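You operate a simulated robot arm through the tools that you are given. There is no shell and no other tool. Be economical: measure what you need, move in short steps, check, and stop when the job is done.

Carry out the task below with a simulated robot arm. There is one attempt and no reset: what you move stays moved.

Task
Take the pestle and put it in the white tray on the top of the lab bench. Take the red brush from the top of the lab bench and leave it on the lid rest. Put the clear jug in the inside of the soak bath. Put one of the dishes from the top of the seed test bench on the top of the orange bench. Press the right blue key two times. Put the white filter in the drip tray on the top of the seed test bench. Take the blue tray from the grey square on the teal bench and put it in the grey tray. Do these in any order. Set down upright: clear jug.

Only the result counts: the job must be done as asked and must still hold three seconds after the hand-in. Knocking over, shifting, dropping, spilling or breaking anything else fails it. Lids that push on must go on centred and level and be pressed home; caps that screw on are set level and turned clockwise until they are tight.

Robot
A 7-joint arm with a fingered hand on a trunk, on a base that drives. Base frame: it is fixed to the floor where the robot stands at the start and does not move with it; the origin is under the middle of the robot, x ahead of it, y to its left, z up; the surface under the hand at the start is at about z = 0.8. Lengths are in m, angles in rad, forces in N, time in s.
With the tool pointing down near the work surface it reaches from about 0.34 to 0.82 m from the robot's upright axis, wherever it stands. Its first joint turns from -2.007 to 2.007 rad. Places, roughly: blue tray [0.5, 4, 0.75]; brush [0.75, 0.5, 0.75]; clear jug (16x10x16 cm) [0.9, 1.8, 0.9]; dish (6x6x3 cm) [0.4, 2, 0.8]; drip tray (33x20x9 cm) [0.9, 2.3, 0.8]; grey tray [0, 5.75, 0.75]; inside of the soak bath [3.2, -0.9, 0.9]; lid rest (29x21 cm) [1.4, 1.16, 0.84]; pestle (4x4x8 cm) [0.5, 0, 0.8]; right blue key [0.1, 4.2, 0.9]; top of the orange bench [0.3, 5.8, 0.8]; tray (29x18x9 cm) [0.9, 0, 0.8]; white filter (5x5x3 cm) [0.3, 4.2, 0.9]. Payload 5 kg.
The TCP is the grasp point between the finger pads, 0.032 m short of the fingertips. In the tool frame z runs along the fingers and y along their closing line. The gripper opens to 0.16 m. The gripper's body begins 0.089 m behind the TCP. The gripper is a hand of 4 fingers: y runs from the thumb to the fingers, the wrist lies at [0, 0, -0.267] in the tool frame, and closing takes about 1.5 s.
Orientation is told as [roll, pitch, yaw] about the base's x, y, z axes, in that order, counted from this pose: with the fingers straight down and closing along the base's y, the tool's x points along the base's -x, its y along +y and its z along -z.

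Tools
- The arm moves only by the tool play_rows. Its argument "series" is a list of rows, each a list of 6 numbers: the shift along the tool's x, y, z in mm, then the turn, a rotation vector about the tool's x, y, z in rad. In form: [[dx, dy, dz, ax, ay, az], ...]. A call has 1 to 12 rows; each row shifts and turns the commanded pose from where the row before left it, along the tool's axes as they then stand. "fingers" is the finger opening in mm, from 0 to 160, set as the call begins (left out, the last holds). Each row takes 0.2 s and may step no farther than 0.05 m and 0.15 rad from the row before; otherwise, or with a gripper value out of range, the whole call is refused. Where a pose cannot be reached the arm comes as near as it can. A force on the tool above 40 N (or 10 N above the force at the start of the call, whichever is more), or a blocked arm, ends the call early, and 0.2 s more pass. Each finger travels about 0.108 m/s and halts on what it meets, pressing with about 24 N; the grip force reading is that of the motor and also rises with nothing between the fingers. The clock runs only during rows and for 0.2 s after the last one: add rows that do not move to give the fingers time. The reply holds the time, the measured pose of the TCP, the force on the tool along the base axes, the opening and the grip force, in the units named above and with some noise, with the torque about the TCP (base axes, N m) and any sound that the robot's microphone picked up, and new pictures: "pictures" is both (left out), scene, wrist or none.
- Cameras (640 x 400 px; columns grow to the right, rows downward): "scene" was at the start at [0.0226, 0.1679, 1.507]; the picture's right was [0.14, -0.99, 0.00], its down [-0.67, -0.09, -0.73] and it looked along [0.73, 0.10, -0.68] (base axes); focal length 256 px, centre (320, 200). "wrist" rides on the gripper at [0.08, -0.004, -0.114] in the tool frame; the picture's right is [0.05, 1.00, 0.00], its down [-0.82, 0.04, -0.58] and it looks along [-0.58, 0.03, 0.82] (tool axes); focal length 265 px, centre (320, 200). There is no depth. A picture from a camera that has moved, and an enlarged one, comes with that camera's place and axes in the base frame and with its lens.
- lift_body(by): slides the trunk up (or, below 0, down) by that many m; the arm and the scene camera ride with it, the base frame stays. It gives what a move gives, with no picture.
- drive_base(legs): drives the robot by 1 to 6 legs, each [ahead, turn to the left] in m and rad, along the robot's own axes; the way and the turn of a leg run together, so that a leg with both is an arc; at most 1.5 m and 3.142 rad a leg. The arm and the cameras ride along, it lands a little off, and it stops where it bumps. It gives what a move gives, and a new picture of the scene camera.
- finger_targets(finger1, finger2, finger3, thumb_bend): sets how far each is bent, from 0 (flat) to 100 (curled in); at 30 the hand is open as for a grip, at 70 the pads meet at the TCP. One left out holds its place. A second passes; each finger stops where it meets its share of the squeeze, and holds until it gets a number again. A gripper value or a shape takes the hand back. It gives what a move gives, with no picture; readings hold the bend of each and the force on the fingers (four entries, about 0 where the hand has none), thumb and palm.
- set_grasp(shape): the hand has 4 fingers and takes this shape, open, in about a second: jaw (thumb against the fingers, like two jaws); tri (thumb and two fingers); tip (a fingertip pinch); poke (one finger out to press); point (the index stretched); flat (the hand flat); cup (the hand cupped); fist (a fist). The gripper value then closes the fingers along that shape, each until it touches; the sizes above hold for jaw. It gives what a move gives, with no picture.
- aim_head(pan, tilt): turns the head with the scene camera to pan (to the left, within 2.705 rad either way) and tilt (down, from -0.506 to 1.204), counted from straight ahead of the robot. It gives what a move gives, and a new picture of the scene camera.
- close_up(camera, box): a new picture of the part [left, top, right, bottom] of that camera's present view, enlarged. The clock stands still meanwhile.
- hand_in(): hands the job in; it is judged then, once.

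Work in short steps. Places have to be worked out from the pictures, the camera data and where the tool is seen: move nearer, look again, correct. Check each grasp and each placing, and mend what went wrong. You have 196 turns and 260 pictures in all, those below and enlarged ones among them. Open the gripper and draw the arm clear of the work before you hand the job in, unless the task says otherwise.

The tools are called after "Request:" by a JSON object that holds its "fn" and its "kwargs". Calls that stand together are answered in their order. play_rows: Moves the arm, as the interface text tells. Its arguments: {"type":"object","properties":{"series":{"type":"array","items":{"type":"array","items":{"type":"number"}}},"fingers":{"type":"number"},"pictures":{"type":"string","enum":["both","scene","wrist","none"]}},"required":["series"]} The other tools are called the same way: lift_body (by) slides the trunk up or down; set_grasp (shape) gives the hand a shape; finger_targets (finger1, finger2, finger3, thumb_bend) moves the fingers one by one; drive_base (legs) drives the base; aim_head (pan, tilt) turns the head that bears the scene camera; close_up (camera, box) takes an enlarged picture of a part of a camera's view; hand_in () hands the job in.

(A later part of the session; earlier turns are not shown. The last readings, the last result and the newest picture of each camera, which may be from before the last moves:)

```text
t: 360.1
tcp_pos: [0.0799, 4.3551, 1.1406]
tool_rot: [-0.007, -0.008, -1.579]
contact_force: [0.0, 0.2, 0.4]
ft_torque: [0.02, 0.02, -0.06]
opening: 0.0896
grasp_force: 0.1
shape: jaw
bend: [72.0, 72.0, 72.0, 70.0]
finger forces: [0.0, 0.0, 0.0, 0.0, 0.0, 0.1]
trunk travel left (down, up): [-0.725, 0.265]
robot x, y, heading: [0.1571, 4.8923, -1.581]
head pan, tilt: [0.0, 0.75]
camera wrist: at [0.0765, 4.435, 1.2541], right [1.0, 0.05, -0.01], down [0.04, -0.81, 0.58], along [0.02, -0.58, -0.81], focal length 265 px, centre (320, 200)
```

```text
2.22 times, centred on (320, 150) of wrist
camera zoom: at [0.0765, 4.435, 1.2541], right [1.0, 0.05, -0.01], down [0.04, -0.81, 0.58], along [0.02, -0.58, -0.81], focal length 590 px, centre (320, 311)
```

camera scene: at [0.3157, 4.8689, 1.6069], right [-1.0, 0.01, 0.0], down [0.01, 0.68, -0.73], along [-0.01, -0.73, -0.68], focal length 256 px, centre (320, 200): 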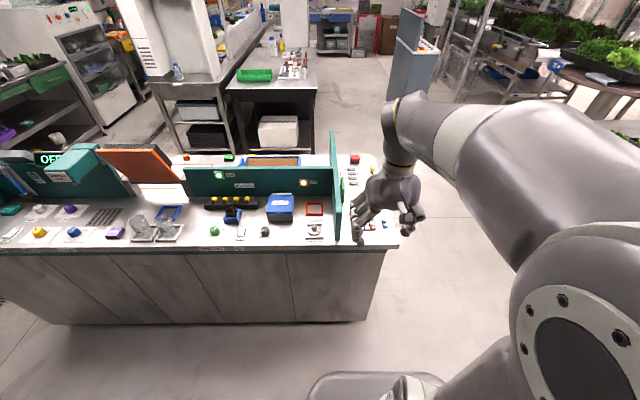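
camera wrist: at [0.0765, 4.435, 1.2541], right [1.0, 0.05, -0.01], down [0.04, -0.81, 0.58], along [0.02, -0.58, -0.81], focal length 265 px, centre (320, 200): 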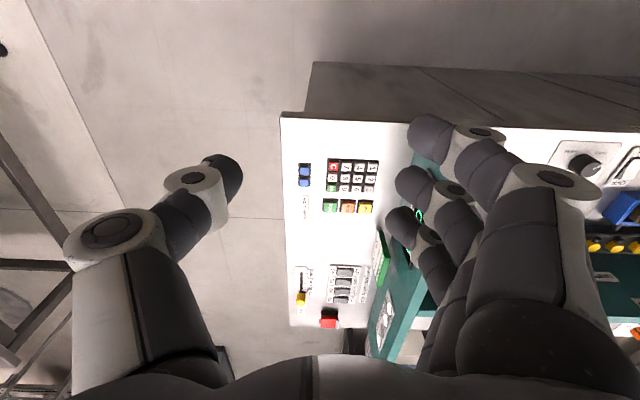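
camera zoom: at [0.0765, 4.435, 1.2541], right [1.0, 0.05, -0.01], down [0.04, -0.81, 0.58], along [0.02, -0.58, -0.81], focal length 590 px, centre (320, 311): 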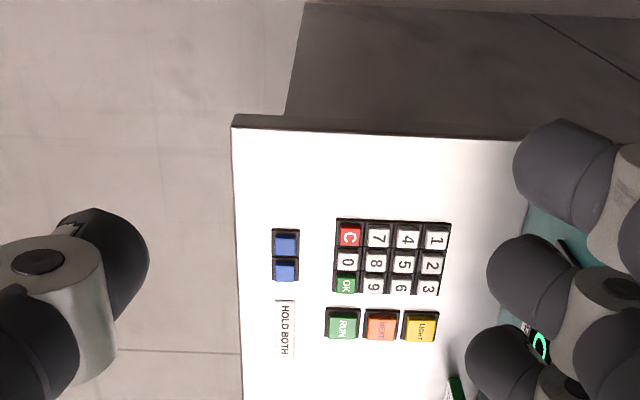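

The keypad reads from the west, so the "right" blue key is the one at smaller y: ≈(0.056, 4.195, 0.865). Set the poke shape and see where the fingertip is.

Request:
{"fn": "set_grasp", "kwargs": {"shape": "poke"}}

Request:
{"fn": "close_up", "kwargs": {"camera": "wrist", "box": [0, 0, 640, 400]}}

Request:
{"fn": "close_up", "kwargs": {"camera": "scene", "box": [280, 110, 440, 240]}}

```text
t: 361.0
tcp_pos: [0.0787, 4.3539, 1.1399]
tool_rot: [-0.007, -0.006, -1.577]
contact_force: [0.8, 1.3, -0.1]
ft_torque: [0.01, -0.01, 0.02]
opening: 0.0002
grasp_force: 0.1
shape: poke
bend: [100.0, 100.0, 100.0, 47.0]
finger forces: [0.0, 0.0, 0.1, 0.1, 0.1, 0.0]
trunk travel left (down, up): [-0.725, 0.265]
robot x, y, heading: [0.1563, 4.8939, -1.587]
head pan, tilt: [0.0, 0.75]
```

```text
1.00 times, centred on (320, 200) of wrist (not enlarged: the box is as wide or as high as the picture)
camera zoom: at [0.0764, 4.4349, 1.2538], right [1.0, 0.05, -0.01], down [0.04, -0.81, 0.58], along [0.02, -0.58, -0.81], focal length 265 px, centre (320, 200)
```

zoom: 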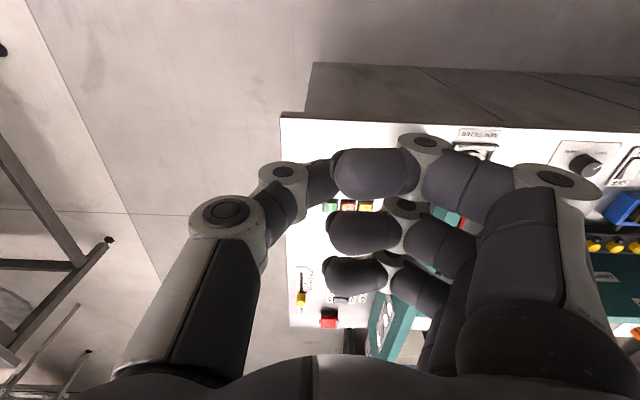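

```text
3.08 times, centred on (360, 175) of scene
camera zoom: at [0.3156, 4.8688, 1.6069], right [-1.0, 0.01, 0.0], down [0.01, 0.68, -0.73], along [-0.01, -0.73, -0.68], focal length 786 px, centre (197, 277)
```

zoom: 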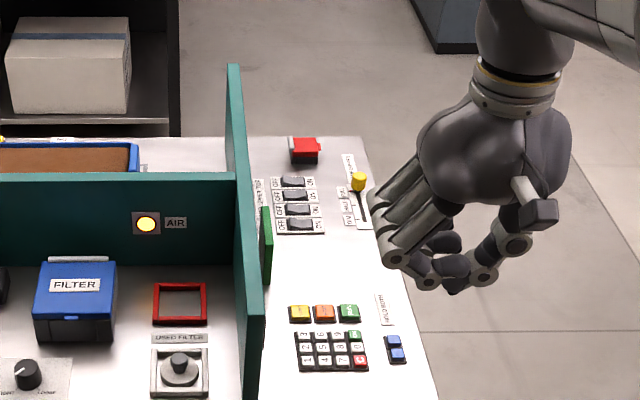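

Poke curls all the fingers; try "point" (index stretched).

Request:
{"fn": "set_grasp", "kwargs": {"shape": "point"}}

Request:
{"fn": "close_up", "kwargs": {"camera": "wrist", "box": [0, 0, 640, 400]}}

Request:
{"fn": "close_up", "kwargs": {"camera": "scene", "box": [280, 110, 440, 240]}}

```text
t: 361.9
tcp_pos: [0.0791, 4.3534, 1.1404]
tool_rot: [-0.007, -0.008, -1.578]
contact_force: [0.2, -0.9, 0.1]
ft_torque: [-0.02, 0.01, -0.01]
opening: 0.1524
grasp_force: 0.0
shape: point
bend: [30.0, 100.0, 100.0, 54.0]
finger forces: [0.0, 0.0, 0.1, 0.1, 0.0, 0.0]
trunk travel left (down, up): [-0.725, 0.265]
robot x, y, heading: [0.1612, 4.8958, -1.58]
head pan, tilt: [0.0, 0.75]
```

```text
1.00 times, centred on (320, 200) of wrist (not enlarged: the box is as wide or as high as the picture)
camera zoom: at [0.0764, 4.4349, 1.2538], right [1.0, 0.05, -0.01], down [0.04, -0.81, 0.58], along [0.02, -0.58, -0.81], focal length 265 px, centre (320, 200)
```

zoom: 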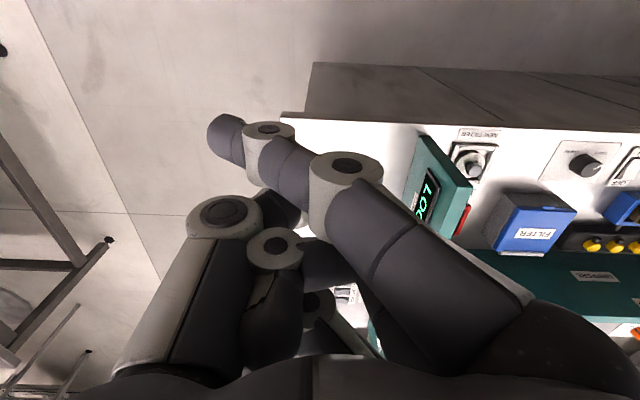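

```text
3.08 times, centred on (360, 175) of scene
camera zoom: at [0.3157, 4.8689, 1.6069], right [-1.0, 0.01, 0.0], down [0.01, 0.68, -0.73], along [-0.01, -0.73, -0.68], focal length 786 px, centre (197, 277)
```

zoom: 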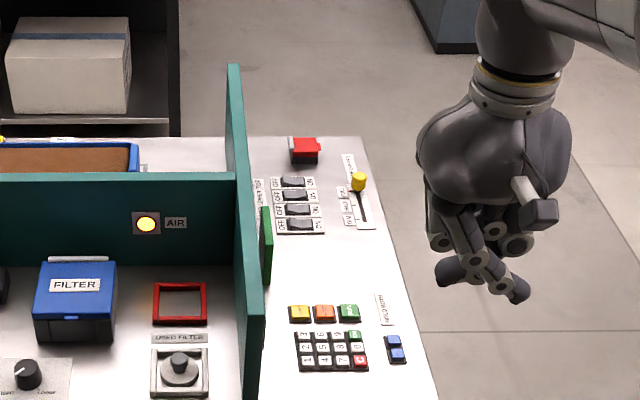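

The index tip is at tool offset ≈(0.017, −0.058, +0.03). I bring it above the right blue key, stopping ~7 cm above.

Request:
{"fn": "play_rows", "kwargs": {"series": [[-44, 9, 0, 0, 0, 0], [-44, 9, 0, 0, 0, 0], [-44, 9, 0, 0, 0, 0], [-44, 8, 0, 0, 0, 0], [0, 0, 45, 0, 0, 0], [0, 0, 45, 0, 0, 0], [0, 0, 45, 0, 0, 0], [0, 0, 40, 0, 0, 0], [0, 0, 0, 0, 0, 0]], "pictures": "wrist"}}

Request:
{"fn": "close_up", "kwargs": {"camera": "scene", "box": [310, 150, 430, 250]}}

```text
t: 363.9
tcp_pos: [0.1112, 4.1766, 0.9644]
tool_rot: [-0.008, -0.008, -1.578]
contact_force: [-0.2, 1.0, -0.4]
ft_torque: [0.0, -0.02, 0.02]
opening: 0.1522
grasp_force: 0.1
shape: point
bend: [30.0, 100.0, 100.0, 54.0]
finger forces: [0.0, 0.1, 0.1, 0.1, 0.0, 0.1]
trunk travel left (down, up): [-0.725, 0.265]
robot x, y, heading: [0.1584, 4.8962, -1.58]
head pan, tilt: [0.0, 0.75]
camera wrist: at [0.1087, 4.257, 1.0792], right [1.0, 0.05, -0.01], down [0.04, -0.81, 0.58], along [0.02, -0.58, -0.81], focal length 265 px, centre (320, 200)
```

wrist: 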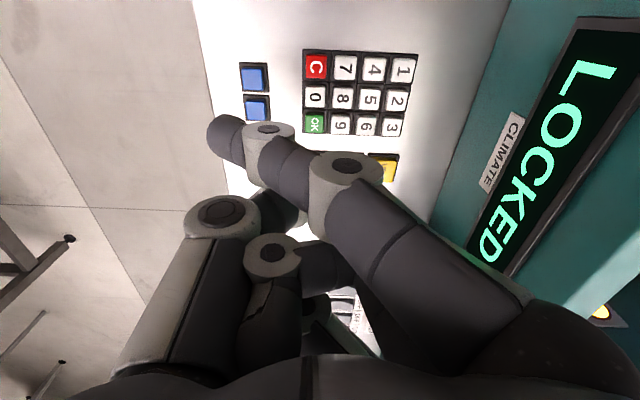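

```text
4.00 times, centred on (370, 200) of scene
camera zoom: at [0.3157, 4.8689, 1.6069], right [-1.0, 0.01, 0.0], down [0.01, 0.68, -0.73], along [-0.01, -0.73, -0.68], focal length 1022 px, centre (120, 200)
```

zoom: 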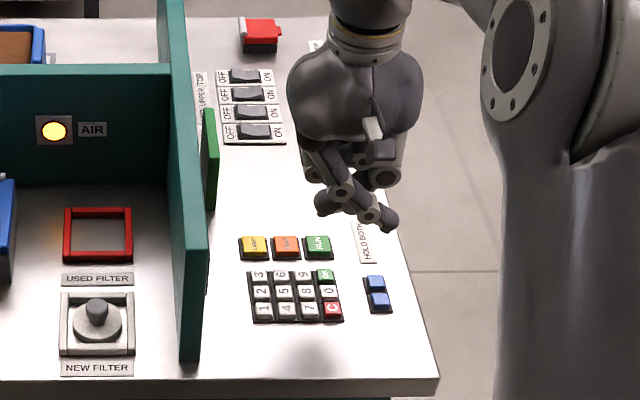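

The index leans a lot; I raise a bit and straighten finger 1 to see if its tip becomes clearly the lowest point.

Request:
{"fn": "play_rows", "kwargs": {"series": [[0, 0, -40, 0, 0, 0], [0, 0, -40, 0, 0, 0], [0, 0, 0, 0, 0, 0]], "pictures": "none"}}

Request:
{"fn": "finger_targets", "kwargs": {"finger1": 10, "finger2": 100, "finger3": 100, "thumb_bend": 0}}

Request:
{"fn": "close_up", "kwargs": {"camera": "wrist", "box": [0, 0, 640, 400]}}

Request:
{"fn": "close_up", "kwargs": {"camera": "scene", "box": [310, 120, 430, 220]}}

```text
t: 364.7
tcp_pos: [0.1134, 4.1773, 1.0445]
tool_rot: [-0.007, -0.006, -1.578]
contact_force: [-0.1, 0.0, 0.1]
ft_torque: [0.01, -0.02, 0.01]
opening: 0.1522
grasp_force: 0.1
shape: point
bend: [30.0, 100.0, 100.0, 54.0]
finger forces: [0.1, 0.0, 0.0, 0.0, 0.0, 0.0]
trunk travel left (down, up): [-0.725, 0.265]
robot x, y, heading: [0.157, 4.8893, -1.579]
head pan, tilt: [0.0, 0.75]
```

```text
t: 365.7
tcp_pos: [0.1121, 4.1788, 1.0441]
tool_rot: [-0.006, -0.006, -1.579]
contact_force: [0.4, 0.0, 0.2]
ft_torque: [0.01, -0.01, -0.03]
opening: 0.2142
grasp_force: 0.0
shape: fingers
bend: [10.0, 100.0, 100.0, 0.0]
finger forces: [0.1, 0.0, 0.0, 0.1, 0.1, 0.1]
trunk travel left (down, up): [-0.725, 0.265]
robot x, y, heading: [0.1587, 4.8929, -1.585]
head pan, tilt: [0.0, 0.75]
```

```text
1.00 times, centred on (320, 200) of wrist (not enlarged: the box is as wide or as high as the picture)
camera zoom: at [0.1097, 4.2583, 1.1582], right [1.0, 0.05, -0.01], down [0.04, -0.81, 0.58], along [0.02, -0.58, -0.81], focal length 265 px, centre (320, 200)
```

zoom: 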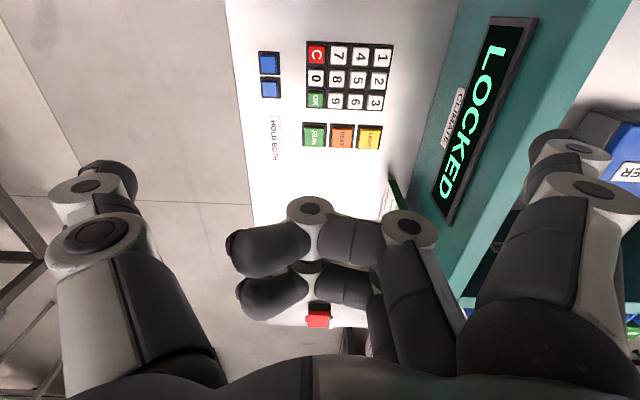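

```text
4.00 times, centred on (370, 170) of scene
camera zoom: at [0.3156, 4.8688, 1.6069], right [-1.0, 0.01, 0.0], down [0.01, 0.68, -0.73], along [-0.01, -0.73, -0.68], focal length 1022 px, centre (120, 320)
```

zoom: 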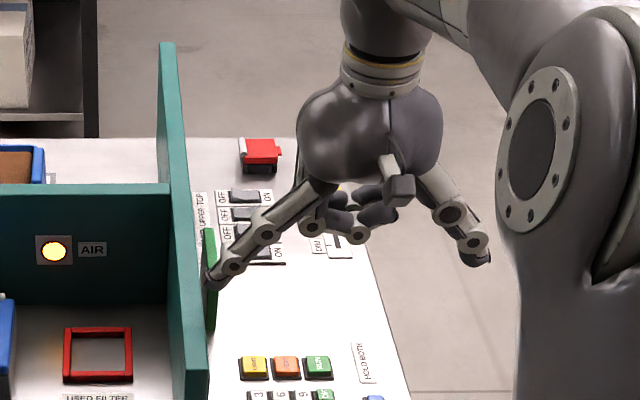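

Now fingers 2–3 curl high out of the way. Bring finger 1 to ~66 so its tip hangs straight below.

Request:
{"fn": "finger_targets", "kwargs": {"finger1": 66, "thumb_bend": 20}}

Request:
{"fn": "close_up", "kwargs": {"camera": "wrist", "box": [0, 0, 640, 400]}}

Request:
{"fn": "close_up", "kwargs": {"camera": "scene", "box": [310, 120, 430, 220]}}

```text
t: 366.7
tcp_pos: [0.1126, 4.1785, 1.0452]
tool_rot: [-0.008, -0.006, -1.578]
contact_force: [-0.8, 0.2, -0.1]
ft_torque: [-0.01, 0.05, -0.01]
opening: 0.1112
grasp_force: 0.1
shape: fingers
bend: [66.0, 100.0, 100.0, 20.0]
finger forces: [0.0, 0.1, 0.0, 0.0, 0.0, 0.1]
trunk travel left (down, up): [-0.725, 0.265]
robot x, y, heading: [0.1583, 4.8916, -1.582]
head pan, tilt: [0.0, 0.75]
```

```text
1.00 times, centred on (320, 200) of wrist (not enlarged: the box is as wide or as high as the picture)
camera zoom: at [0.1097, 4.2583, 1.1582], right [1.0, 0.05, -0.01], down [0.04, -0.81, 0.58], along [0.02, -0.58, -0.81], focal length 265 px, centre (320, 200)
```

zoom: 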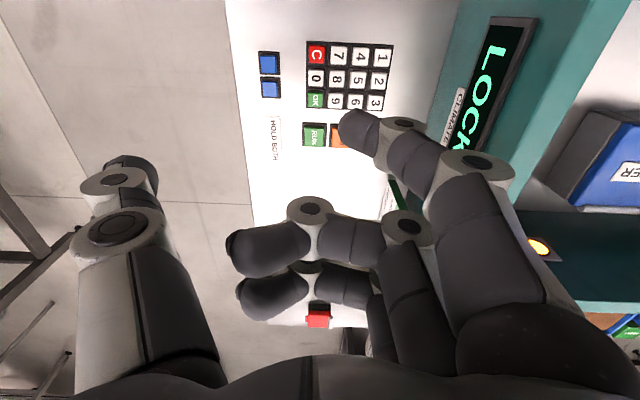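

```text
4.00 times, centred on (370, 170) of scene
camera zoom: at [0.3156, 4.8688, 1.6069], right [-1.0, 0.01, 0.0], down [0.01, 0.68, -0.73], along [-0.01, -0.73, -0.68], focal length 1022 px, centre (120, 320)
```

zoom: 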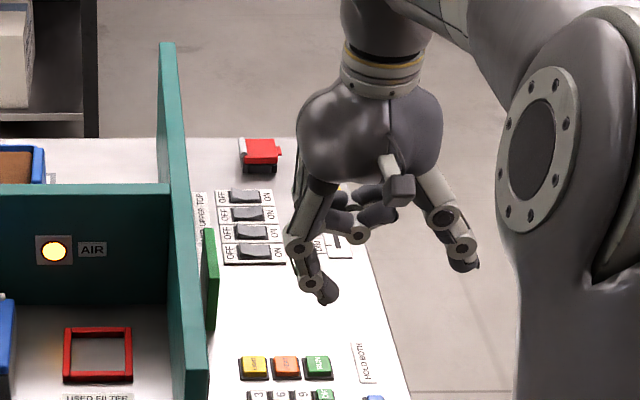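

Index tip now hangs lowest at ≈(0.127, 4.210, 1.017). Shift so it lies over the key (0.058, 4.190) and descend to ~4 cm above.

Request:
{"fn": "play_rows", "kwargs": {"series": [[-10, -35, 0, 0, 0, 0], [-10, -34, 0, 0, 0, 0], [0, 0, 40, 0, 0, 0], [0, 0, 40, 0, 0, 0], [0, 0, 30, 0, 0, 0], [0, 0, 0, 0, 0, 0]], "pictures": "wrist"}}

Request:
{"fn": "close_up", "kwargs": {"camera": "scene", "box": [340, 150, 420, 250]}}

```text
t: 368.1
tcp_pos: [0.0429, 4.1578, 0.9364]
tool_rot: [-0.007, -0.008, -1.577]
contact_force: [0.4, 0.7, 0.0]
ft_torque: [0.02, 0.02, 0.01]
opening: 0.1112
grasp_force: 0.1
shape: fingers
bend: [66.0, 100.0, 100.0, 20.0]
finger forces: [0.0, 0.0, 0.0, 0.0, 0.0, 0.0]
trunk travel left (down, up): [-0.725, 0.265]
robot x, y, heading: [0.1603, 4.8907, -1.582]
head pan, tilt: [0.0, 0.75]
camera wrist: at [0.0399, 4.2389, 1.0498], right [1.0, 0.04, -0.01], down [0.04, -0.81, 0.58], along [0.02, -0.58, -0.81], focal length 265 px, centre (320, 200)
```

wrist: 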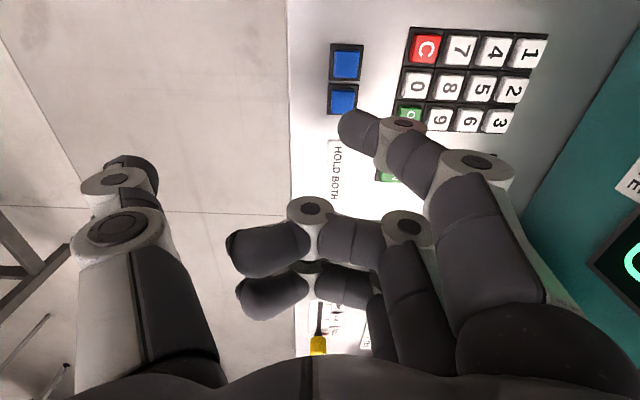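

```text
4.00 times, centred on (380, 200) of scene
camera zoom: at [0.3157, 4.8689, 1.6069], right [-1.0, 0.01, 0.0], down [0.01, 0.68, -0.73], along [-0.01, -0.73, -0.68], focal length 1022 px, centre (80, 200)
```

zoom: 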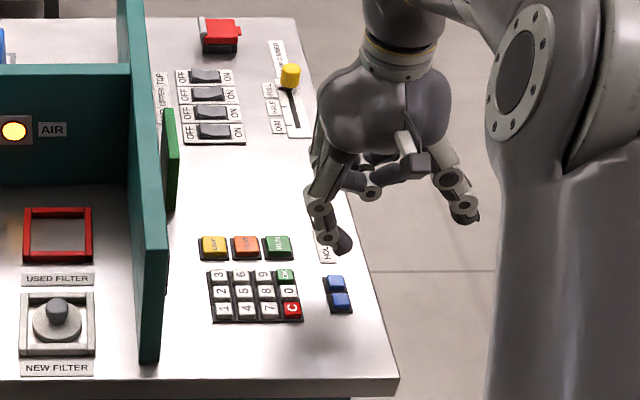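

Tip is aligned with the right blue key ((0.0563, 4.1916)). Lower to just above it and take a close look.

Request:
{"fn": "play_rows", "kwargs": {"series": [[2, 0, 12, 0, 0, 0], [0, 0, 12, 0, 0, 0], [0, 0, 6, 0, 0, 0], [0, 0, 0, 0, 0, 0]], "pictures": "wrist"}}

Request:
{"fn": "close_up", "kwargs": {"camera": "scene", "box": [370, 190, 410, 240]}}

```text
t: 369.1
tcp_pos: [0.0423, 4.1603, 0.9059]
tool_rot: [-0.007, -0.007, -1.577]
contact_force: [-0.5, -0.1, -0.2]
ft_torque: [-0.01, 0.03, -0.01]
opening: 0.1112
grasp_force: 0.1
shape: fingers
bend: [66.0, 100.0, 100.0, 20.0]
finger forces: [0.0, 0.0, 0.0, 0.0, 0.0, 0.1]
trunk travel left (down, up): [-0.725, 0.265]
robot x, y, heading: [0.1567, 4.8934, -1.581]
head pan, tilt: [0.0, 0.75]
camera wrist: at [0.0391, 4.2399, 1.02], right [1.0, 0.04, -0.01], down [0.04, -0.81, 0.58], along [0.02, -0.58, -0.81], focal length 265 px, centre (320, 200)
```

wrist: 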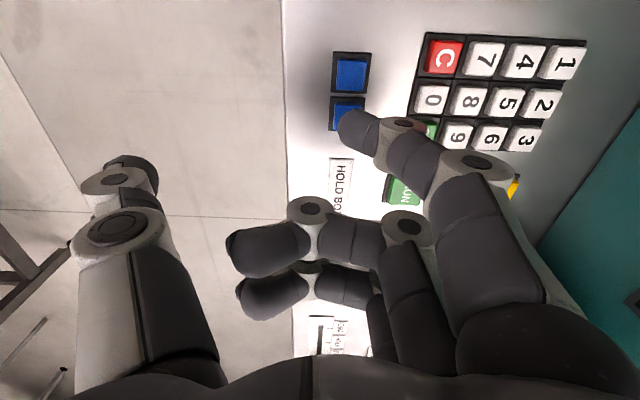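

```text
8.00 times, centred on (390, 215) of scene
camera zoom: at [0.3156, 4.8688, 1.6069], right [-1.0, 0.01, 0.0], down [0.01, 0.68, -0.73], along [-0.01, -0.73, -0.68], focal length 2045 px, centre (-240, 80)
```

zoom: 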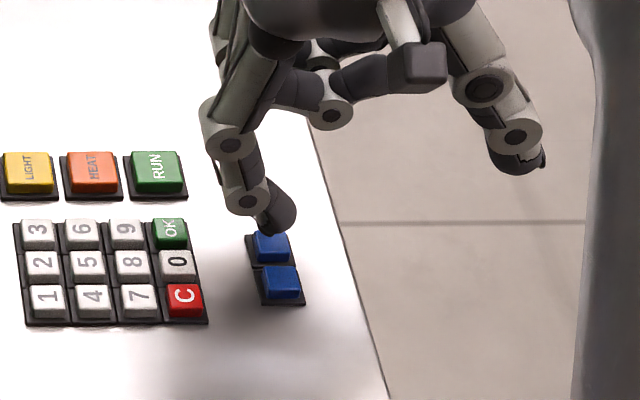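

Tip hovers right over the correct key. Press down in small steps.

Request:
{"fn": "play_rows", "kwargs": {"series": [[0, 0, 4, 0, 0, 0], [0, 0, 3, 0, 0, 0], [0, 0, 3, 0, 0, 0], [0, 0, 0, 0, 0, 0]], "pictures": "none"}}

Request:
{"fn": "close_up", "kwargs": {"camera": "scene", "box": [370, 190, 410, 240]}}

```text
t: 370.1
tcp_pos: [0.0415, 4.1592, 0.8963]
tool_rot: [-0.007, -0.006, -1.578]
contact_force: [0.4, 0.7, -0.2]
ft_torque: [0.02, -0.01, -0.01]
opening: 0.1113
grasp_force: 0.1
shape: fingers
bend: [66.0, 100.0, 100.0, 20.0]
finger forces: [0.0, 0.1, 0.0, 0.0, 0.1, 0.0]
trunk travel left (down, up): [-0.725, 0.265]
robot x, y, heading: [0.1593, 4.8897, -1.58]
head pan, tilt: [0.0, 0.75]
```

```text
8.00 times, centred on (390, 215) of scene
camera zoom: at [0.3156, 4.8688, 1.6069], right [-1.0, 0.01, 0.0], down [0.01, 0.68, -0.73], along [-0.01, -0.73, -0.68], focal length 2045 px, centre (-240, 80)
```

zoom: 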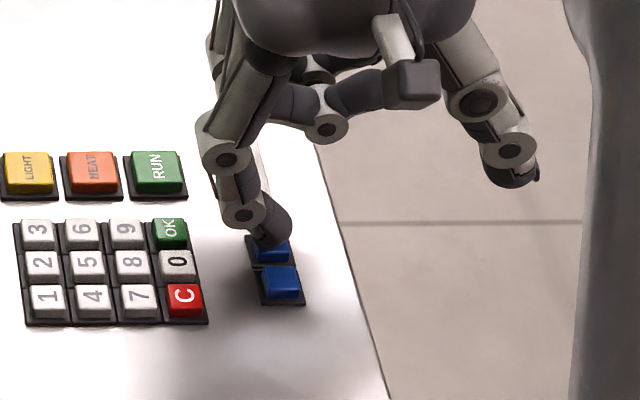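

Request:
{"fn": "play_rows", "kwargs": {"series": [[0, 0, 2, 0, 0, 0], [0, 0, 2, 0, 0, 0], [0, 0, 2, 0, 0, 0], [0, 0, 0, 0, 0, 0]], "pictures": "none"}}

```text
t: 371.1
tcp_pos: [0.043, 4.1582, 0.8912]
tool_rot: [-0.006, -0.007, -1.578]
contact_force: [2.1, 0.6, 5.9]
ft_torque: [0.22, -0.19, -0.07]
opening: 0.1109
grasp_force: 3.5
shape: fingers
bend: [67.0, 100.0, 100.0, 20.0]
finger forces: [6.2, 0.1, 0.1, 0.0, 0.1, 0.1]
trunk travel left (down, up): [-0.725, 0.265]
robot x, y, heading: [0.1599, 4.895, -1.578]
head pan, tilt: [0.0, 0.75]
heard: click
```

Click heard – first press. Release by rising 10 mm, then press again the same way.

Request:
{"fn": "play_rows", "kwargs": {"series": [[0, 0, -10, 0, 0, 0], [0, 0, 0, 0, 0, 0], [0, 0, 0, 0, 0, 0], [0, 0, 0, 0, 0, 0]], "pictures": "none"}}

Request:
{"fn": "play_rows", "kwargs": {"series": [[0, 0, 4, 0, 0, 0], [0, 0, 2, 0, 0, 0], [0, 0, 2, 0, 0, 0], [0, 0, 2, 0, 0, 0], [0, 0, 0, 0, 0, 0]], "pictures": "none"}}

```text
t: 372.1
tcp_pos: [0.042, 4.1596, 0.9006]
tool_rot: [-0.008, -0.007, -1.578]
contact_force: [-0.2, 0.3, -0.7]
ft_torque: [0.0, -0.01, 0.03]
opening: 0.1113
grasp_force: 0.0
shape: fingers
bend: [66.0, 100.0, 100.0, 20.0]
finger forces: [0.0, 0.0, 0.0, 0.0, 0.0, 0.0]
trunk travel left (down, up): [-0.725, 0.265]
robot x, y, heading: [0.1589, 4.895, -1.581]
head pan, tilt: [0.0, 0.75]
```

```text
t: 373.3
tcp_pos: [0.0417, 4.1596, 0.8923]
tool_rot: [-0.007, -0.007, -1.579]
contact_force: [1.5, -0.8, 5.3]
ft_torque: [0.13, -0.15, -0.07]
opening: 0.1111
grasp_force: 2.8
shape: fingers
bend: [66.0, 100.0, 100.0, 20.0]
finger forces: [5.1, 0.0, 0.0, 0.1, 0.1, 0.0]
trunk travel left (down, up): [-0.725, 0.265]
robot x, y, heading: [0.1562, 4.8941, -1.58]
head pan, tilt: [0.0, 0.75]
heard: click
```

Second click – key done. Rise clear, restore the jaw shape, and move toward the filter.

Request:
{"fn": "play_rows", "kwargs": {"series": [[0, 0, -20, 0, 0, 0], [0, 0, -45, 0, 0, 0], [0, 0, -45, 0, 0, 0], [0, 0, -45, 0, 0, 0], [0, 0, -45, 0, 0, 0], [0, 0, -45, 0, 0, 0], [40, 25, 0, 0, 0, 0], [40, 25, 0, 0, 0, 0], [0, 0, 0, 0, 0, 0]], "pictures": "none"}}

Request:
{"fn": "set_grasp", "kwargs": {"shape": "jaw"}}

Request:
{"fn": "play_rows", "kwargs": {"series": [[20, 44, 0, 0, 0, 0], [20, 44, 0, 0, 0, 0], [20, 44, 0, 0, 0, 0], [20, 44, 0, 0, 0, 0], [20, 44, 0, 0, 0, 0], [0, 18, 0, 0, 0, 0], [0, 0, 0, 0, 0, 0]], "fingers": 100}}

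```text
t: 375.3
tcp_pos: [0.0934, 4.2421, 1.1342]
tool_rot: [-0.007, -0.006, -1.576]
contact_force: [-0.9, 0.6, 1.5]
ft_torque: [0.05, -0.02, -0.03]
opening: 0.1111
grasp_force: 0.1
shape: fingers
bend: [66.0, 100.0, 100.0, 20.0]
finger forces: [0.0, 0.1, 0.0, 0.0, 0.1, 0.0]
trunk travel left (down, up): [-0.725, 0.265]
robot x, y, heading: [0.1597, 4.8895, -1.581]
head pan, tilt: [0.0, 0.75]
```

```text
t: 376.2
tcp_pos: [0.0945, 4.2398, 1.1342]
tool_rot: [-0.008, -0.007, -1.579]
contact_force: [-0.2, -0.2, 0.5]
ft_torque: [-0.01, 0.0, 0.07]
opening: 0.1599
grasp_force: 0.1
shape: jaw
bend: [30.0, 30.0, 30.0, 30.0]
finger forces: [0.0, 0.1, 0.1, 0.0, 0.0, 0.1]
trunk travel left (down, up): [-0.725, 0.265]
robot x, y, heading: [0.1576, 4.8953, -1.585]
head pan, tilt: [0.0, 0.75]
```

```text
t: 377.8
tcp_pos: [0.3351, 4.3377, 1.1332]
tool_rot: [-0.006, -0.007, -1.578]
contact_force: [-0.4, -0.1, 0.3]
ft_torque: [0.02, 0.01, -0.01]
opening: 0.1004
grasp_force: 0.1
shape: jaw
bend: [70.0, 70.0, 70.0, 68.0]
finger forces: [0.0, 0.0, 0.1, 0.1, 0.0, 0.1]
trunk travel left (down, up): [-0.725, 0.265]
robot x, y, heading: [0.1627, 4.8905, -1.582]
head pan, tilt: [0.0, 0.75]
camera scene: at [0.3157, 4.8689, 1.6069], right [-1.0, 0.01, 0.0], down [0.01, 0.68, -0.73], along [-0.01, -0.73, -0.68], focal length 256 px, centre (320, 200)
camera wrist: at [0.3308, 4.4189, 1.2465], right [1.0, 0.05, -0.01], down [0.04, -0.81, 0.58], along [0.02, -0.58, -0.81], focal length 265 px, centre (320, 200)
```

scene: 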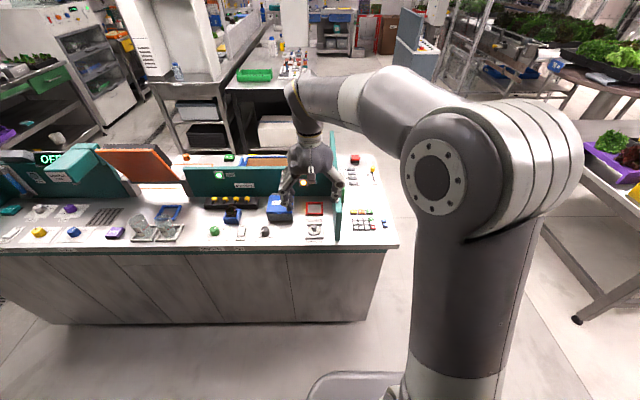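
wrist: 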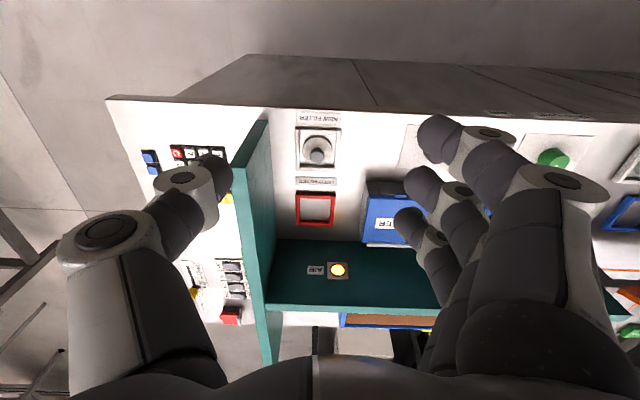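

Request:
{"fn": "close_up", "kwargs": {"camera": "wrist", "box": [250, 90, 410, 240]}}

Request:
{"fn": "close_up", "kwargs": {"camera": "scene", "box": [290, 190, 350, 250]}}

```text
2.67 times, centred on (330, 165) of wrist
camera zoom: at [0.3308, 4.4189, 1.2465], right [1.0, 0.05, -0.01], down [0.04, -0.81, 0.58], along [0.02, -0.58, -0.81], focal length 708 px, centre (293, 293)
```

zoom: 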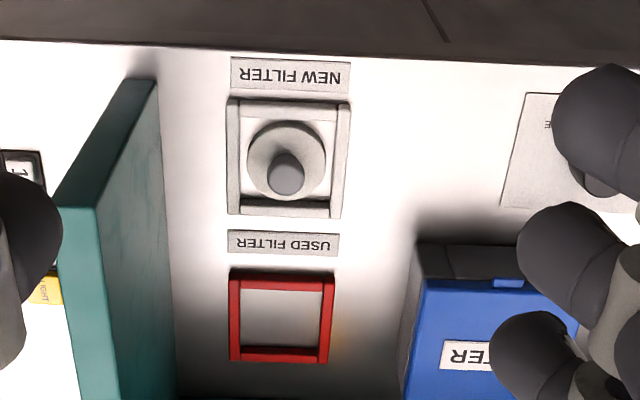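

```text
6.67 times, centred on (320, 220) of scene
camera zoom: at [0.3157, 4.8689, 1.6069], right [-1.0, 0.01, 0.0], down [0.01, 0.68, -0.73], along [-0.01, -0.73, -0.68], focal length 1704 px, centre (320, 67)
```

zoom: 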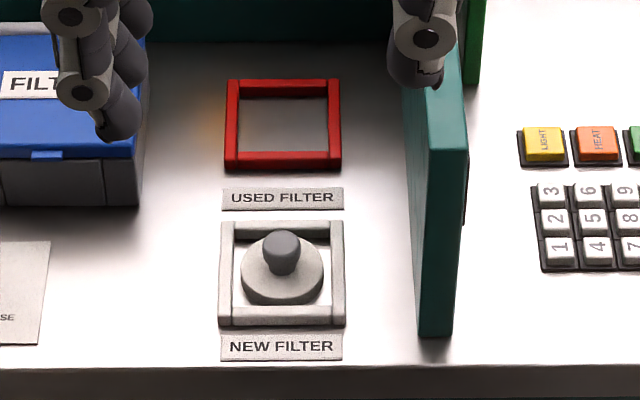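

The white filter (disc with a grey knob) is at ≈(0.33, 4.243), knob top ≈0.885. The panel beside it is close, so I rotate the hand ~70° before descending.

Request:
{"fn": "play_rows", "kwargs": {"series": [[-48, -3, 0, 0, 0, 0], [-47, -2, 0, 0, 0, 0], [0, 0, 0, 0, 0, 0.136], [0, 0, 0, 0, 0, 0.136], [0, 0, 0, 0, 0, 0.136], [0, 0, 0, 0, 0, 0.136], [0, 0, 0, 0, 0, 0.136], [0, 0, 0, 0, 0, 0.136], [0, 0, 0, 0, 0, 0.136], [0, 0, 0, 0, 0, 0.136], [0, 0, 0, 0, 0, 0.136], [0, 0, 0, 0, 0, 0]], "fingers": 60, "pictures": "wrist"}}

```text
t: 380.4
tcp_pos: [0.3282, 4.2449, 1.1337]
tool_rot: [0.003, -0.01, -2.803]
contact_force: [-0.1, -0.2, -0.7]
ft_torque: [0.03, 0.02, -0.01]
opening: 0.0604
grasp_force: 0.0
shape: jaw
bend: [73.0, 73.0, 73.0, 70.0]
finger forces: [0.0, 0.1, 0.0, 0.0, 0.1, 0.1]
trunk travel left (down, up): [-0.725, 0.265]
robot x, y, heading: [0.1571, 4.8962, -1.578]
head pan, tilt: [0.0, 0.75]
camera wrist: at [0.4028, 4.2745, 1.2464], right [0.38, -0.92, 0.0], down [-0.75, -0.31, 0.59], along [-0.54, -0.23, -0.81], focal length 265 px, centre (320, 200)
```

wrist: 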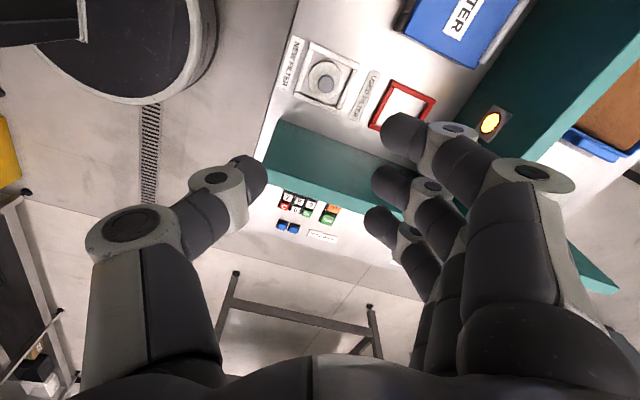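

Request:
{"fn": "play_rows", "kwargs": {"series": [[5, 6, 20, 0, 0, 0], [0, 0, 45, 0, 0, 0], [0, 0, 45, 0, 0, 0], [0, 0, 45, 0, 0, 0], [0, 0, 25, 0, 0, 0], [0, 0, 0, 0, 0, 0]], "pictures": "wrist"}}

Request:
{"fn": "close_up", "kwargs": {"camera": "scene", "box": [270, 170, 370, 250]}}

```text
t: 381.8
tcp_pos: [0.3323, 4.2393, 0.9521]
tool_rot: [0.003, -0.008, -2.802]
contact_force: [0.1, -0.7, 0.4]
ft_torque: [0.0, 0.04, 0.03]
opening: 0.0605
grasp_force: 0.1
shape: jaw
bend: [73.0, 73.0, 73.0, 70.0]
finger forces: [0.0, 0.0, 0.1, 0.0, 0.0, 0.1]
trunk travel left (down, up): [-0.725, 0.265]
robot x, y, heading: [0.1627, 4.8953, -1.58]
head pan, tilt: [0.0, 0.75]
camera wrist: at [0.4079, 4.2693, 1.0651], right [0.38, -0.92, 0.0], down [-0.75, -0.31, 0.59], along [-0.54, -0.23, -0.81], focal length 265 px, centre (320, 200)
```

wrist: 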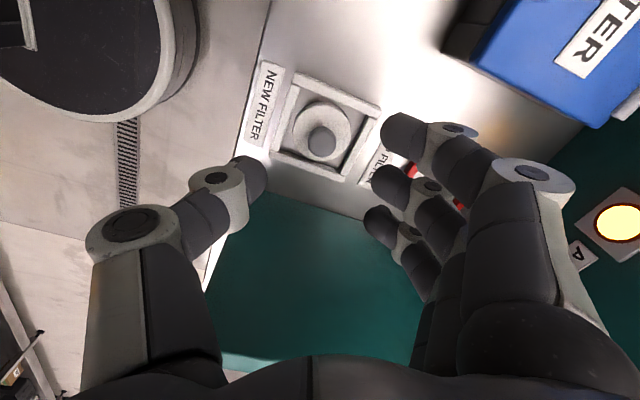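

```text
5.00 times, centred on (320, 210) of scene
camera zoom: at [0.3158, 4.869, 1.6069], right [-1.0, 0.01, 0.0], down [0.01, 0.68, -0.73], along [-0.01, -0.73, -0.68], focal length 1278 px, centre (320, 150)
```

zoom: 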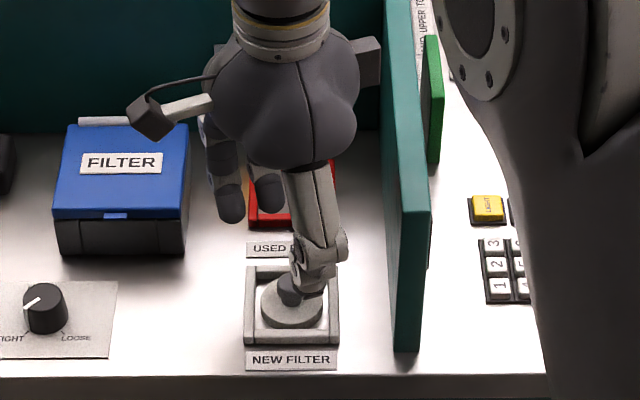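

Aligned with the knob. Descend to z≈0.905 with 45 mm opening and check height.

Request:
{"fn": "play_rows", "kwargs": {"series": [[3, 0, 20, 0, 0, 0], [0, 0, 15, 0, 0, 0], [0, 0, 11, 0, 0, 0], [0, 0, 0, 0, 0, 0]], "fingers": 45, "pictures": "wrist"}}

Request:
{"fn": "close_up", "kwargs": {"camera": "scene", "box": [290, 190, 350, 240]}}

```text
t: 382.8
tcp_pos: [0.336, 4.2387, 0.9049]
tool_rot: [0.003, -0.008, -2.8]
contact_force: [-0.4, 0.4, -0.4]
ft_torque: [-0.01, -0.03, 0.01]
opening: 0.0455
grasp_force: 0.1
shape: jaw
bend: [73.0, 73.0, 73.0, 70.0]
finger forces: [0.0, 0.0, 0.0, 0.0, 0.1, 0.1]
trunk travel left (down, up): [-0.725, 0.265]
robot x, y, heading: [0.1617, 4.8914, -1.574]
head pan, tilt: [0.0, 0.75]
camera wrist: at [0.4108, 4.2697, 1.0201], right [0.38, -0.92, 0.0], down [-0.75, -0.31, 0.59], along [-0.54, -0.23, -0.81], focal length 265 px, centre (320, 200)
```

wrist: 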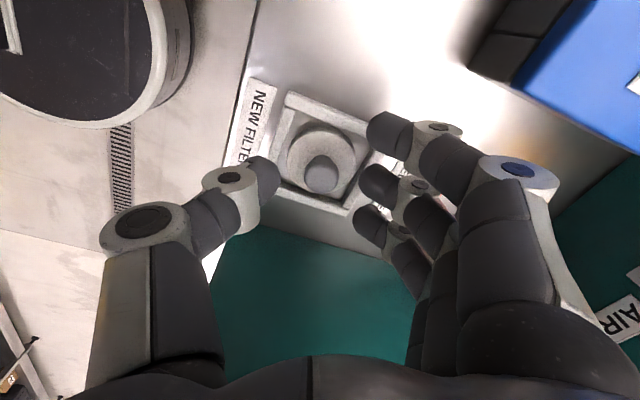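

```text
8.00 times, centred on (320, 215) of scene
camera zoom: at [0.3158, 4.8689, 1.6069], right [-1.0, 0.01, 0.0], down [0.01, 0.68, -0.73], along [-0.01, -0.73, -0.68], focal length 2045 px, centre (320, 80)
```

zoom: 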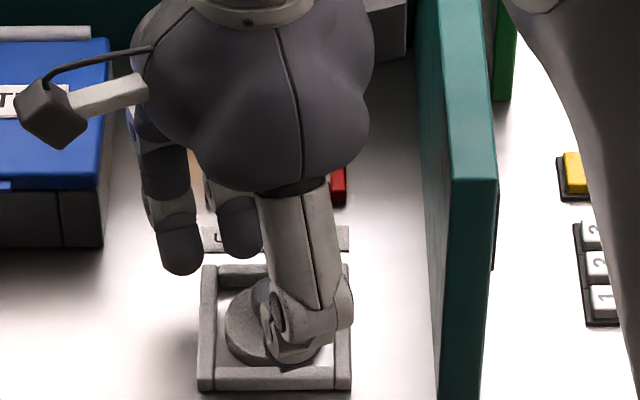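

Request:
{"fn": "play_rows", "kwargs": {"series": [[0, 1, 4, 0, 0, 0], [0, 0, 4, 0, 0, 0], [0, 0, 0, 0, 0, 0]], "pictures": "none"}}

Request:
{"fn": "play_rows", "kwargs": {"series": [[0, 0, 0, 0, 0, 0], [0, 0, 0, 0, 0, 0], [0, 0, 0, 0, 0, 0], [0, 0, 0, 0, 0, 0]], "fingers": 0, "pictures": "wrist"}}

```text
t: 383.6
tcp_pos: [0.336, 4.2378, 0.8985]
tool_rot: [0.002, -0.009, -2.801]
contact_force: [-0.5, -0.2, 0.2]
ft_torque: [0.06, 0.02, 0.0]
opening: 0.0457
grasp_force: 0.0
shape: jaw
bend: [73.0, 73.0, 73.0, 70.0]
finger forces: [0.0, 0.1, 0.0, 0.0, 0.0, 0.0]
trunk travel left (down, up): [-0.725, 0.265]
robot x, y, heading: [0.1584, 4.894, -1.58]
head pan, tilt: [0.0, 0.75]
```

```text
t: 384.6
tcp_pos: [0.3355, 4.2392, 0.8998]
tool_rot: [0.003, -0.009, -2.802]
contact_force: [-0.5, 2.2, 6.8]
ft_torque: [-0.04, -0.01, 0.01]
opening: 0.0033
grasp_force: 24.2
shape: jaw
bend: [68.0, 71.0, 68.0, 71.0]
finger forces: [0.0, 12.6, 0.1, 0.1, 17.7, 0.0]
trunk travel left (down, up): [-0.725, 0.265]
robot x, y, heading: [0.1604, 4.8949, -1.574]
head pan, tilt: [0.0, 0.75]
camera wrist: at [0.4111, 4.27, 1.0133], right [0.38, -0.92, 0.0], down [-0.75, -0.31, 0.58], along [-0.54, -0.23, -0.81], focal length 265 px, centre (320, 200)
```

wrist: 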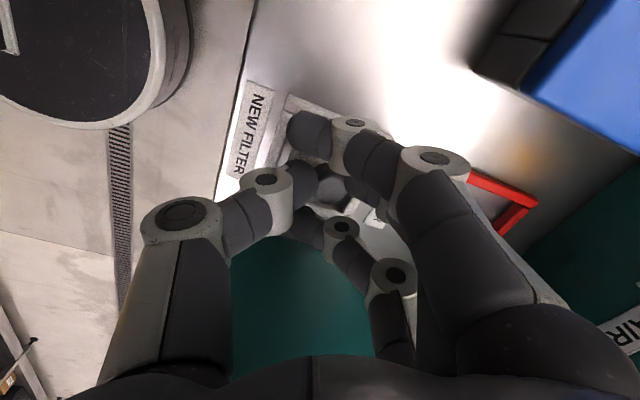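

Finger 2 and thumb pinch the knob. Lift gently and check.

Request:
{"fn": "play_rows", "kwargs": {"series": [[0, 0, -6, 0, 0, 0], [0, 0, -10, 0, 0, 0], [0, 0, -20, 0, 0, 0], [0, 0, -20, 0, 0, 0], [0, 0, 0, 0, 0, 0]], "pictures": "wrist"}}

Request:
{"fn": "close_up", "kwargs": {"camera": "scene", "box": [270, 160, 370, 240]}}

```text
t: 385.8
tcp_pos: [0.3358, 4.2379, 0.9558]
tool_rot: [0.005, -0.01, -2.801]
contact_force: [0.2, 0.2, 0.7]
ft_torque: [-0.05, 0.04, -0.02]
opening: 0.0025
grasp_force: 24.2
shape: jaw
bend: [68.0, 70.0, 68.0, 72.0]
finger forces: [0.0, 12.7, 0.0, 0.0, 13.8, 0.1]
trunk travel left (down, up): [-0.725, 0.265]
robot x, y, heading: [0.1578, 4.892, -1.574]
head pan, tilt: [0.0, 0.75]
camera wrist: at [0.4112, 4.2695, 1.0686], right [0.38, -0.92, 0.0], down [-0.75, -0.31, 0.59], along [-0.54, -0.23, -0.81], focal length 265 px, centre (320, 200)
```

wrist: 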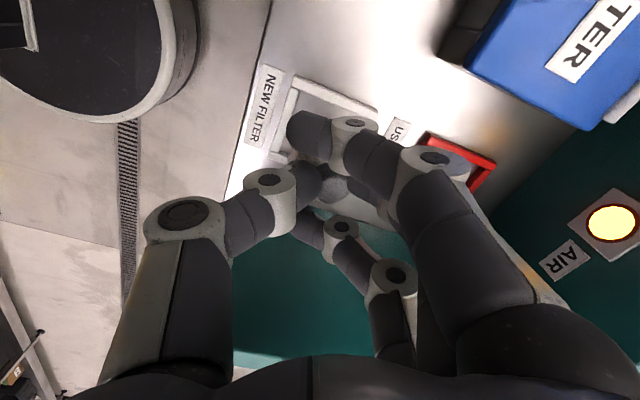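

```text
5.00 times, centred on (320, 200) of scene
camera zoom: at [0.3158, 4.8688, 1.6069], right [-1.0, 0.01, 0.0], down [0.01, 0.68, -0.73], along [-0.01, -0.73, -0.68], focal length 1278 px, centre (320, 200)
```

zoom: 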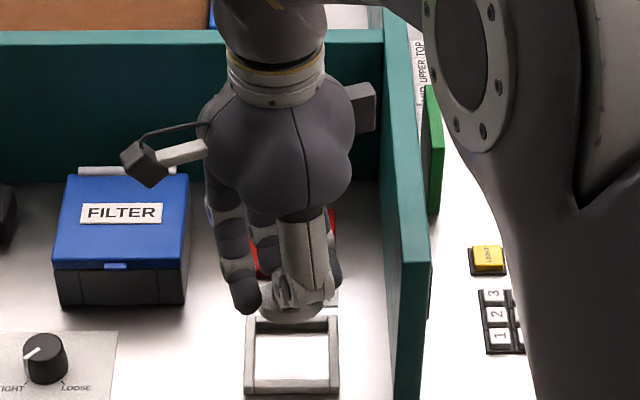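

Filter is in hand. Raise, retract, and drive round the west end to the corridor north of the seed test bench.

Request:
{"fn": "play_rows", "kwargs": {"series": [[0, 0, -45, 0, 0, 0], [0, 0, -45, 0, 0, 0], [0, 0, -45, 0, 0, 0], [0, 0, -45, 0, 0, 0], [-13, -39, 0, 0, 0, 0], [-13, -39, 0, 0, 0, 0], [-13, -39, 0, 0, 0, 0], [-13, -39, 0, 0, 0, 0], [-13, -39, 0, 0, 0, 0], [-13, -39, 0, 0, 0, 0], [-14, -38, 0, 0, 0, 0]], "pictures": "none"}}

Request:
{"fn": "drive_base", "kwargs": {"legs": [[0, -1.565], [0.68, 0], [0, 1.571], [1.2, 0], [0.5, 0]]}}

Request:
{"fn": "aim_head", "kwargs": {"pan": 0.8, "tilt": 0.6}}

```text
t: 388.2
tcp_pos: [0.1616, 4.467, 1.1352]
tool_rot: [0.006, -0.009, -2.801]
contact_force: [0.4, 0.8, -0.1]
ft_torque: [0.0, 0.01, 0.0]
opening: 0.0022
grasp_force: 24.1
shape: jaw
bend: [68.0, 70.0, 68.0, 72.0]
finger forces: [0.0, 12.7, 0.1, 0.0, 13.7, 0.0]
trunk travel left (down, up): [-0.725, 0.265]
robot x, y, heading: [0.1584, 4.8999, -1.577]
head pan, tilt: [0.0, 0.75]
```

```text
t: 407.8
tcp_pos: [-0.5568, 2.7808, 1.1355]
tool_rot: [0.004, -0.008, -2.809]
contact_force: [-0.2, 0.1, -0.9]
ft_torque: [0.05, -0.02, 0.02]
opening: 0.002
grasp_force: 24.2
shape: jaw
bend: [68.0, 70.0, 68.0, 72.0]
finger forces: [0.0, 12.2, 0.1, 0.0, 12.9, 0.0]
trunk travel left (down, up): [-0.725, 0.265]
robot x, y, heading: [-0.5533, 3.2096, -1.591]
head pan, tilt: [0.0, 0.75]
camera scene: at [-0.3981, 3.1838, 1.6069], right [-1.0, 0.02, 0.0], down [0.01, 0.68, -0.73], along [-0.01, -0.73, -0.68], focal length 256 px, centre (320, 200)
```

scene: 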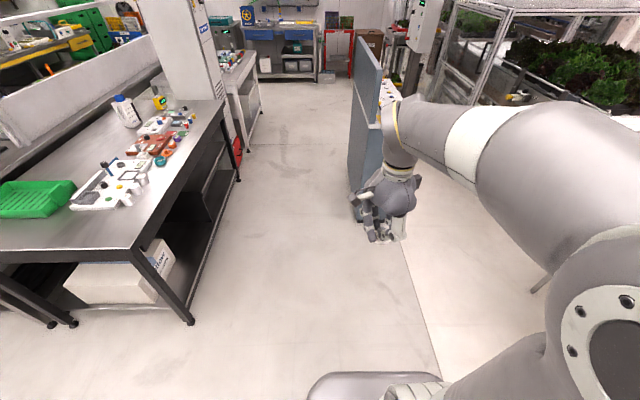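

```text
t: 408.9
tcp_pos: [-0.5573, 2.7811, 1.1337]
tool_rot: [0.003, -0.008, -2.811]
contact_force: [0.9, 0.2, 0.1]
ft_torque: [0.0, 0.02, 0.02]
opening: 0.0018
grasp_force: 23.9
shape: jaw
bend: [68.0, 70.0, 68.0, 72.0]
finger forces: [0.0, 12.1, 0.0, 0.1, 13.0, 0.0]
trunk travel left (down, up): [-0.725, 0.265]
robot x, y, heading: [-0.5548, 3.2085, -1.586]
head pan, tilt: [0.799, 0.6]
camera scene: at [-0.3345, 3.2045, 1.6198], right [-0.71, -0.7, 0.0], down [-0.4, 0.4, -0.82], along [0.58, -0.59, -0.57], focal length 256 px, centre (320, 200)
```

scene: 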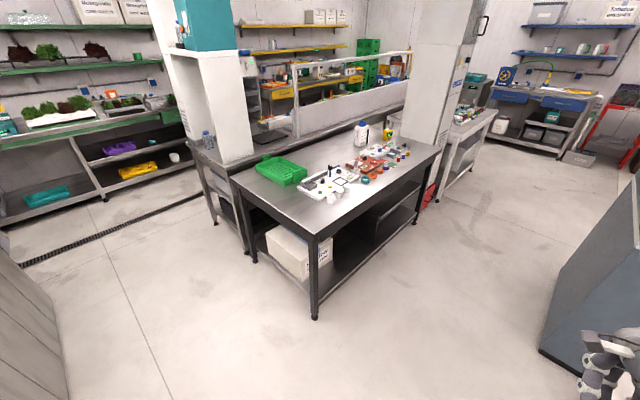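

Corridor is clear. Drive in along y≈3.2 to x≈0.8 and face the drip tray from the north.

Request:
{"fn": "drive_base", "kwargs": {"legs": [[0, 1.586], [1.35, 0], [0, -1.571], [0.27, 0]]}}

Request:
{"fn": "aim_head", "kwargs": {"pan": 0.0, "tilt": 0.85}}

```text
t: 424.8
tcp_pos: [0.796, 2.497, 1.1339]
tool_rot: [0.002, -0.009, -2.798]
contact_force: [0.3, -1.3, -0.1]
ft_torque: [0.03, 0.02, 0.0]
opening: 0.0019
grasp_force: 24.1
shape: jaw
bend: [68.0, 70.0, 68.0, 72.0]
finger forces: [0.1, 11.5, 0.0, 0.0, 12.2, 0.1]
trunk travel left (down, up): [-0.725, 0.265]
robot x, y, heading: [0.793, 2.9275, -1.574]
head pan, tilt: [0.799, 0.6]
camera scene: at [1.0131, 2.9224, 1.6198], right [-0.7, -0.71, 0.0], down [-0.4, 0.4, -0.82], along [0.59, -0.58, -0.57], focal length 256 px, centre (320, 200)
```

scene: 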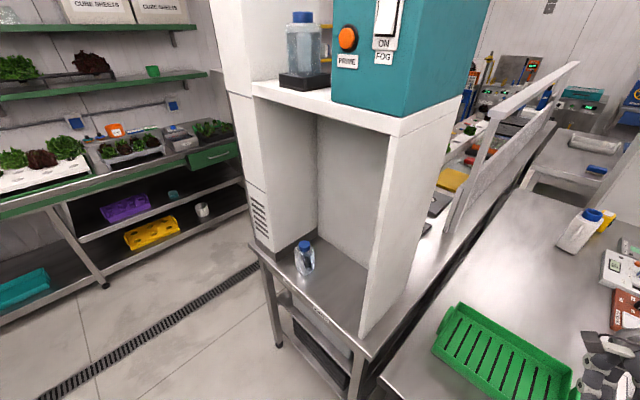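

```text
t: 425.9
tcp_pos: [0.7953, 2.4979, 1.1345]
tool_rot: [0.004, -0.009, -2.798]
contact_force: [-0.4, -0.9, 0.3]
ft_torque: [0.03, -0.05, 0.0]
opening: 0.0019
grasp_force: 23.4
shape: jaw
bend: [68.0, 70.0, 68.0, 72.0]
finger forces: [0.0, 11.6, 0.1, 0.0, 12.2, 0.0]
trunk travel left (down, up): [-0.725, 0.265]
robot x, y, heading: [0.7921, 2.9263, -1.576]
head pan, tilt: [0.0, 0.85]
camera scene: at [0.9498, 2.9071, 1.5989], right [-1.0, 0.0, 0.0], down [0.0, 0.75, -0.66], along [0.0, -0.66, -0.75], focal length 256 px, centre (320, 200)
```

scene: 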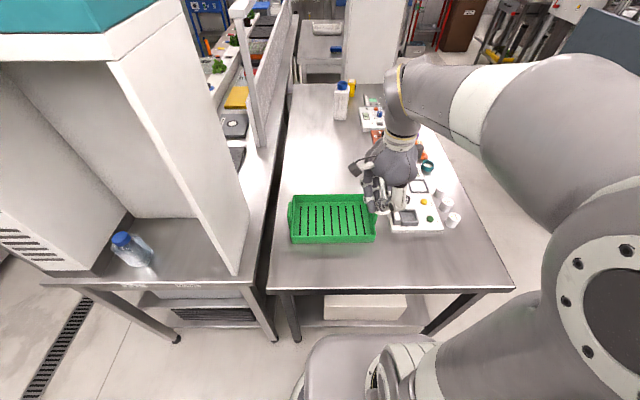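

The drip tray is centred ≈(0.90, 2.33). Move above it.

Request:
{"fn": "play_rows", "kwargs": {"series": [[8.5, 39, 0, 0, 0, 0], [8.5, 39, 0, 0, 0, 0], [8.5, 39, 0, 0, 0, 0], [8.5, 39, 0, 0, 0, 0], [8, 38, 0, 0, 0, 0], [0, 0, 40, 0, 0, 0], [0, 0, 40, 0, 0, 0], [0, 0, 0, 0, 0, 0]]}}

```text
t: 427.7
tcp_pos: [0.9016, 2.3293, 1.0546]
tool_rot: [0.004, -0.009, -2.798]
contact_force: [-0.7, 0.7, -0.5]
ft_torque: [-0.01, -0.02, -0.04]
opening: 0.0019
grasp_force: 24.0
shape: jaw
bend: [68.0, 70.0, 68.0, 72.0]
finger forces: [0.0, 11.7, 0.0, 0.0, 12.4, 0.1]
trunk travel left (down, up): [-0.725, 0.265]
robot x, y, heading: [0.7896, 2.9259, -1.571]
head pan, tilt: [0.0, 0.85]
camera scene: at [0.9497, 2.9072, 1.5989], right [-1.0, 0.0, 0.0], down [0.0, 0.75, -0.66], along [0.0, -0.66, -0.75], focal length 256 px, centre (320, 200)
camera wrist: at [0.9753, 2.3604, 1.1691], right [0.39, -0.92, 0.0], down [-0.75, -0.31, 0.59], along [-0.54, -0.23, -0.81], focal length 265 px, centre (320, 200)
```

scene: 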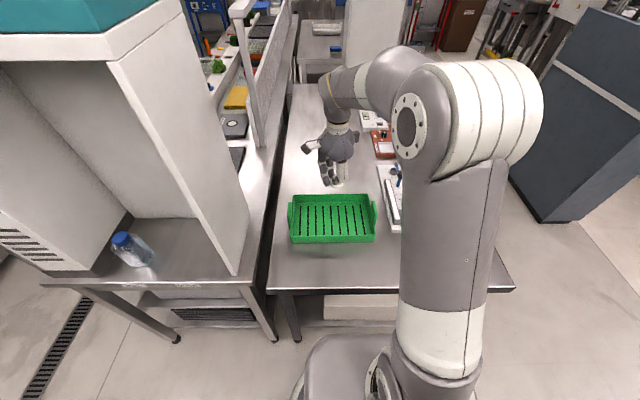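
wrist: 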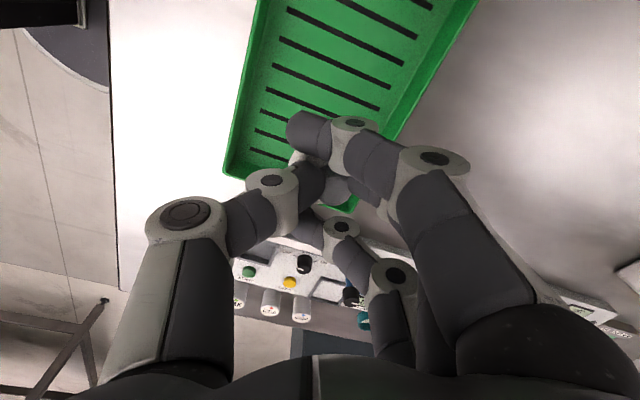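

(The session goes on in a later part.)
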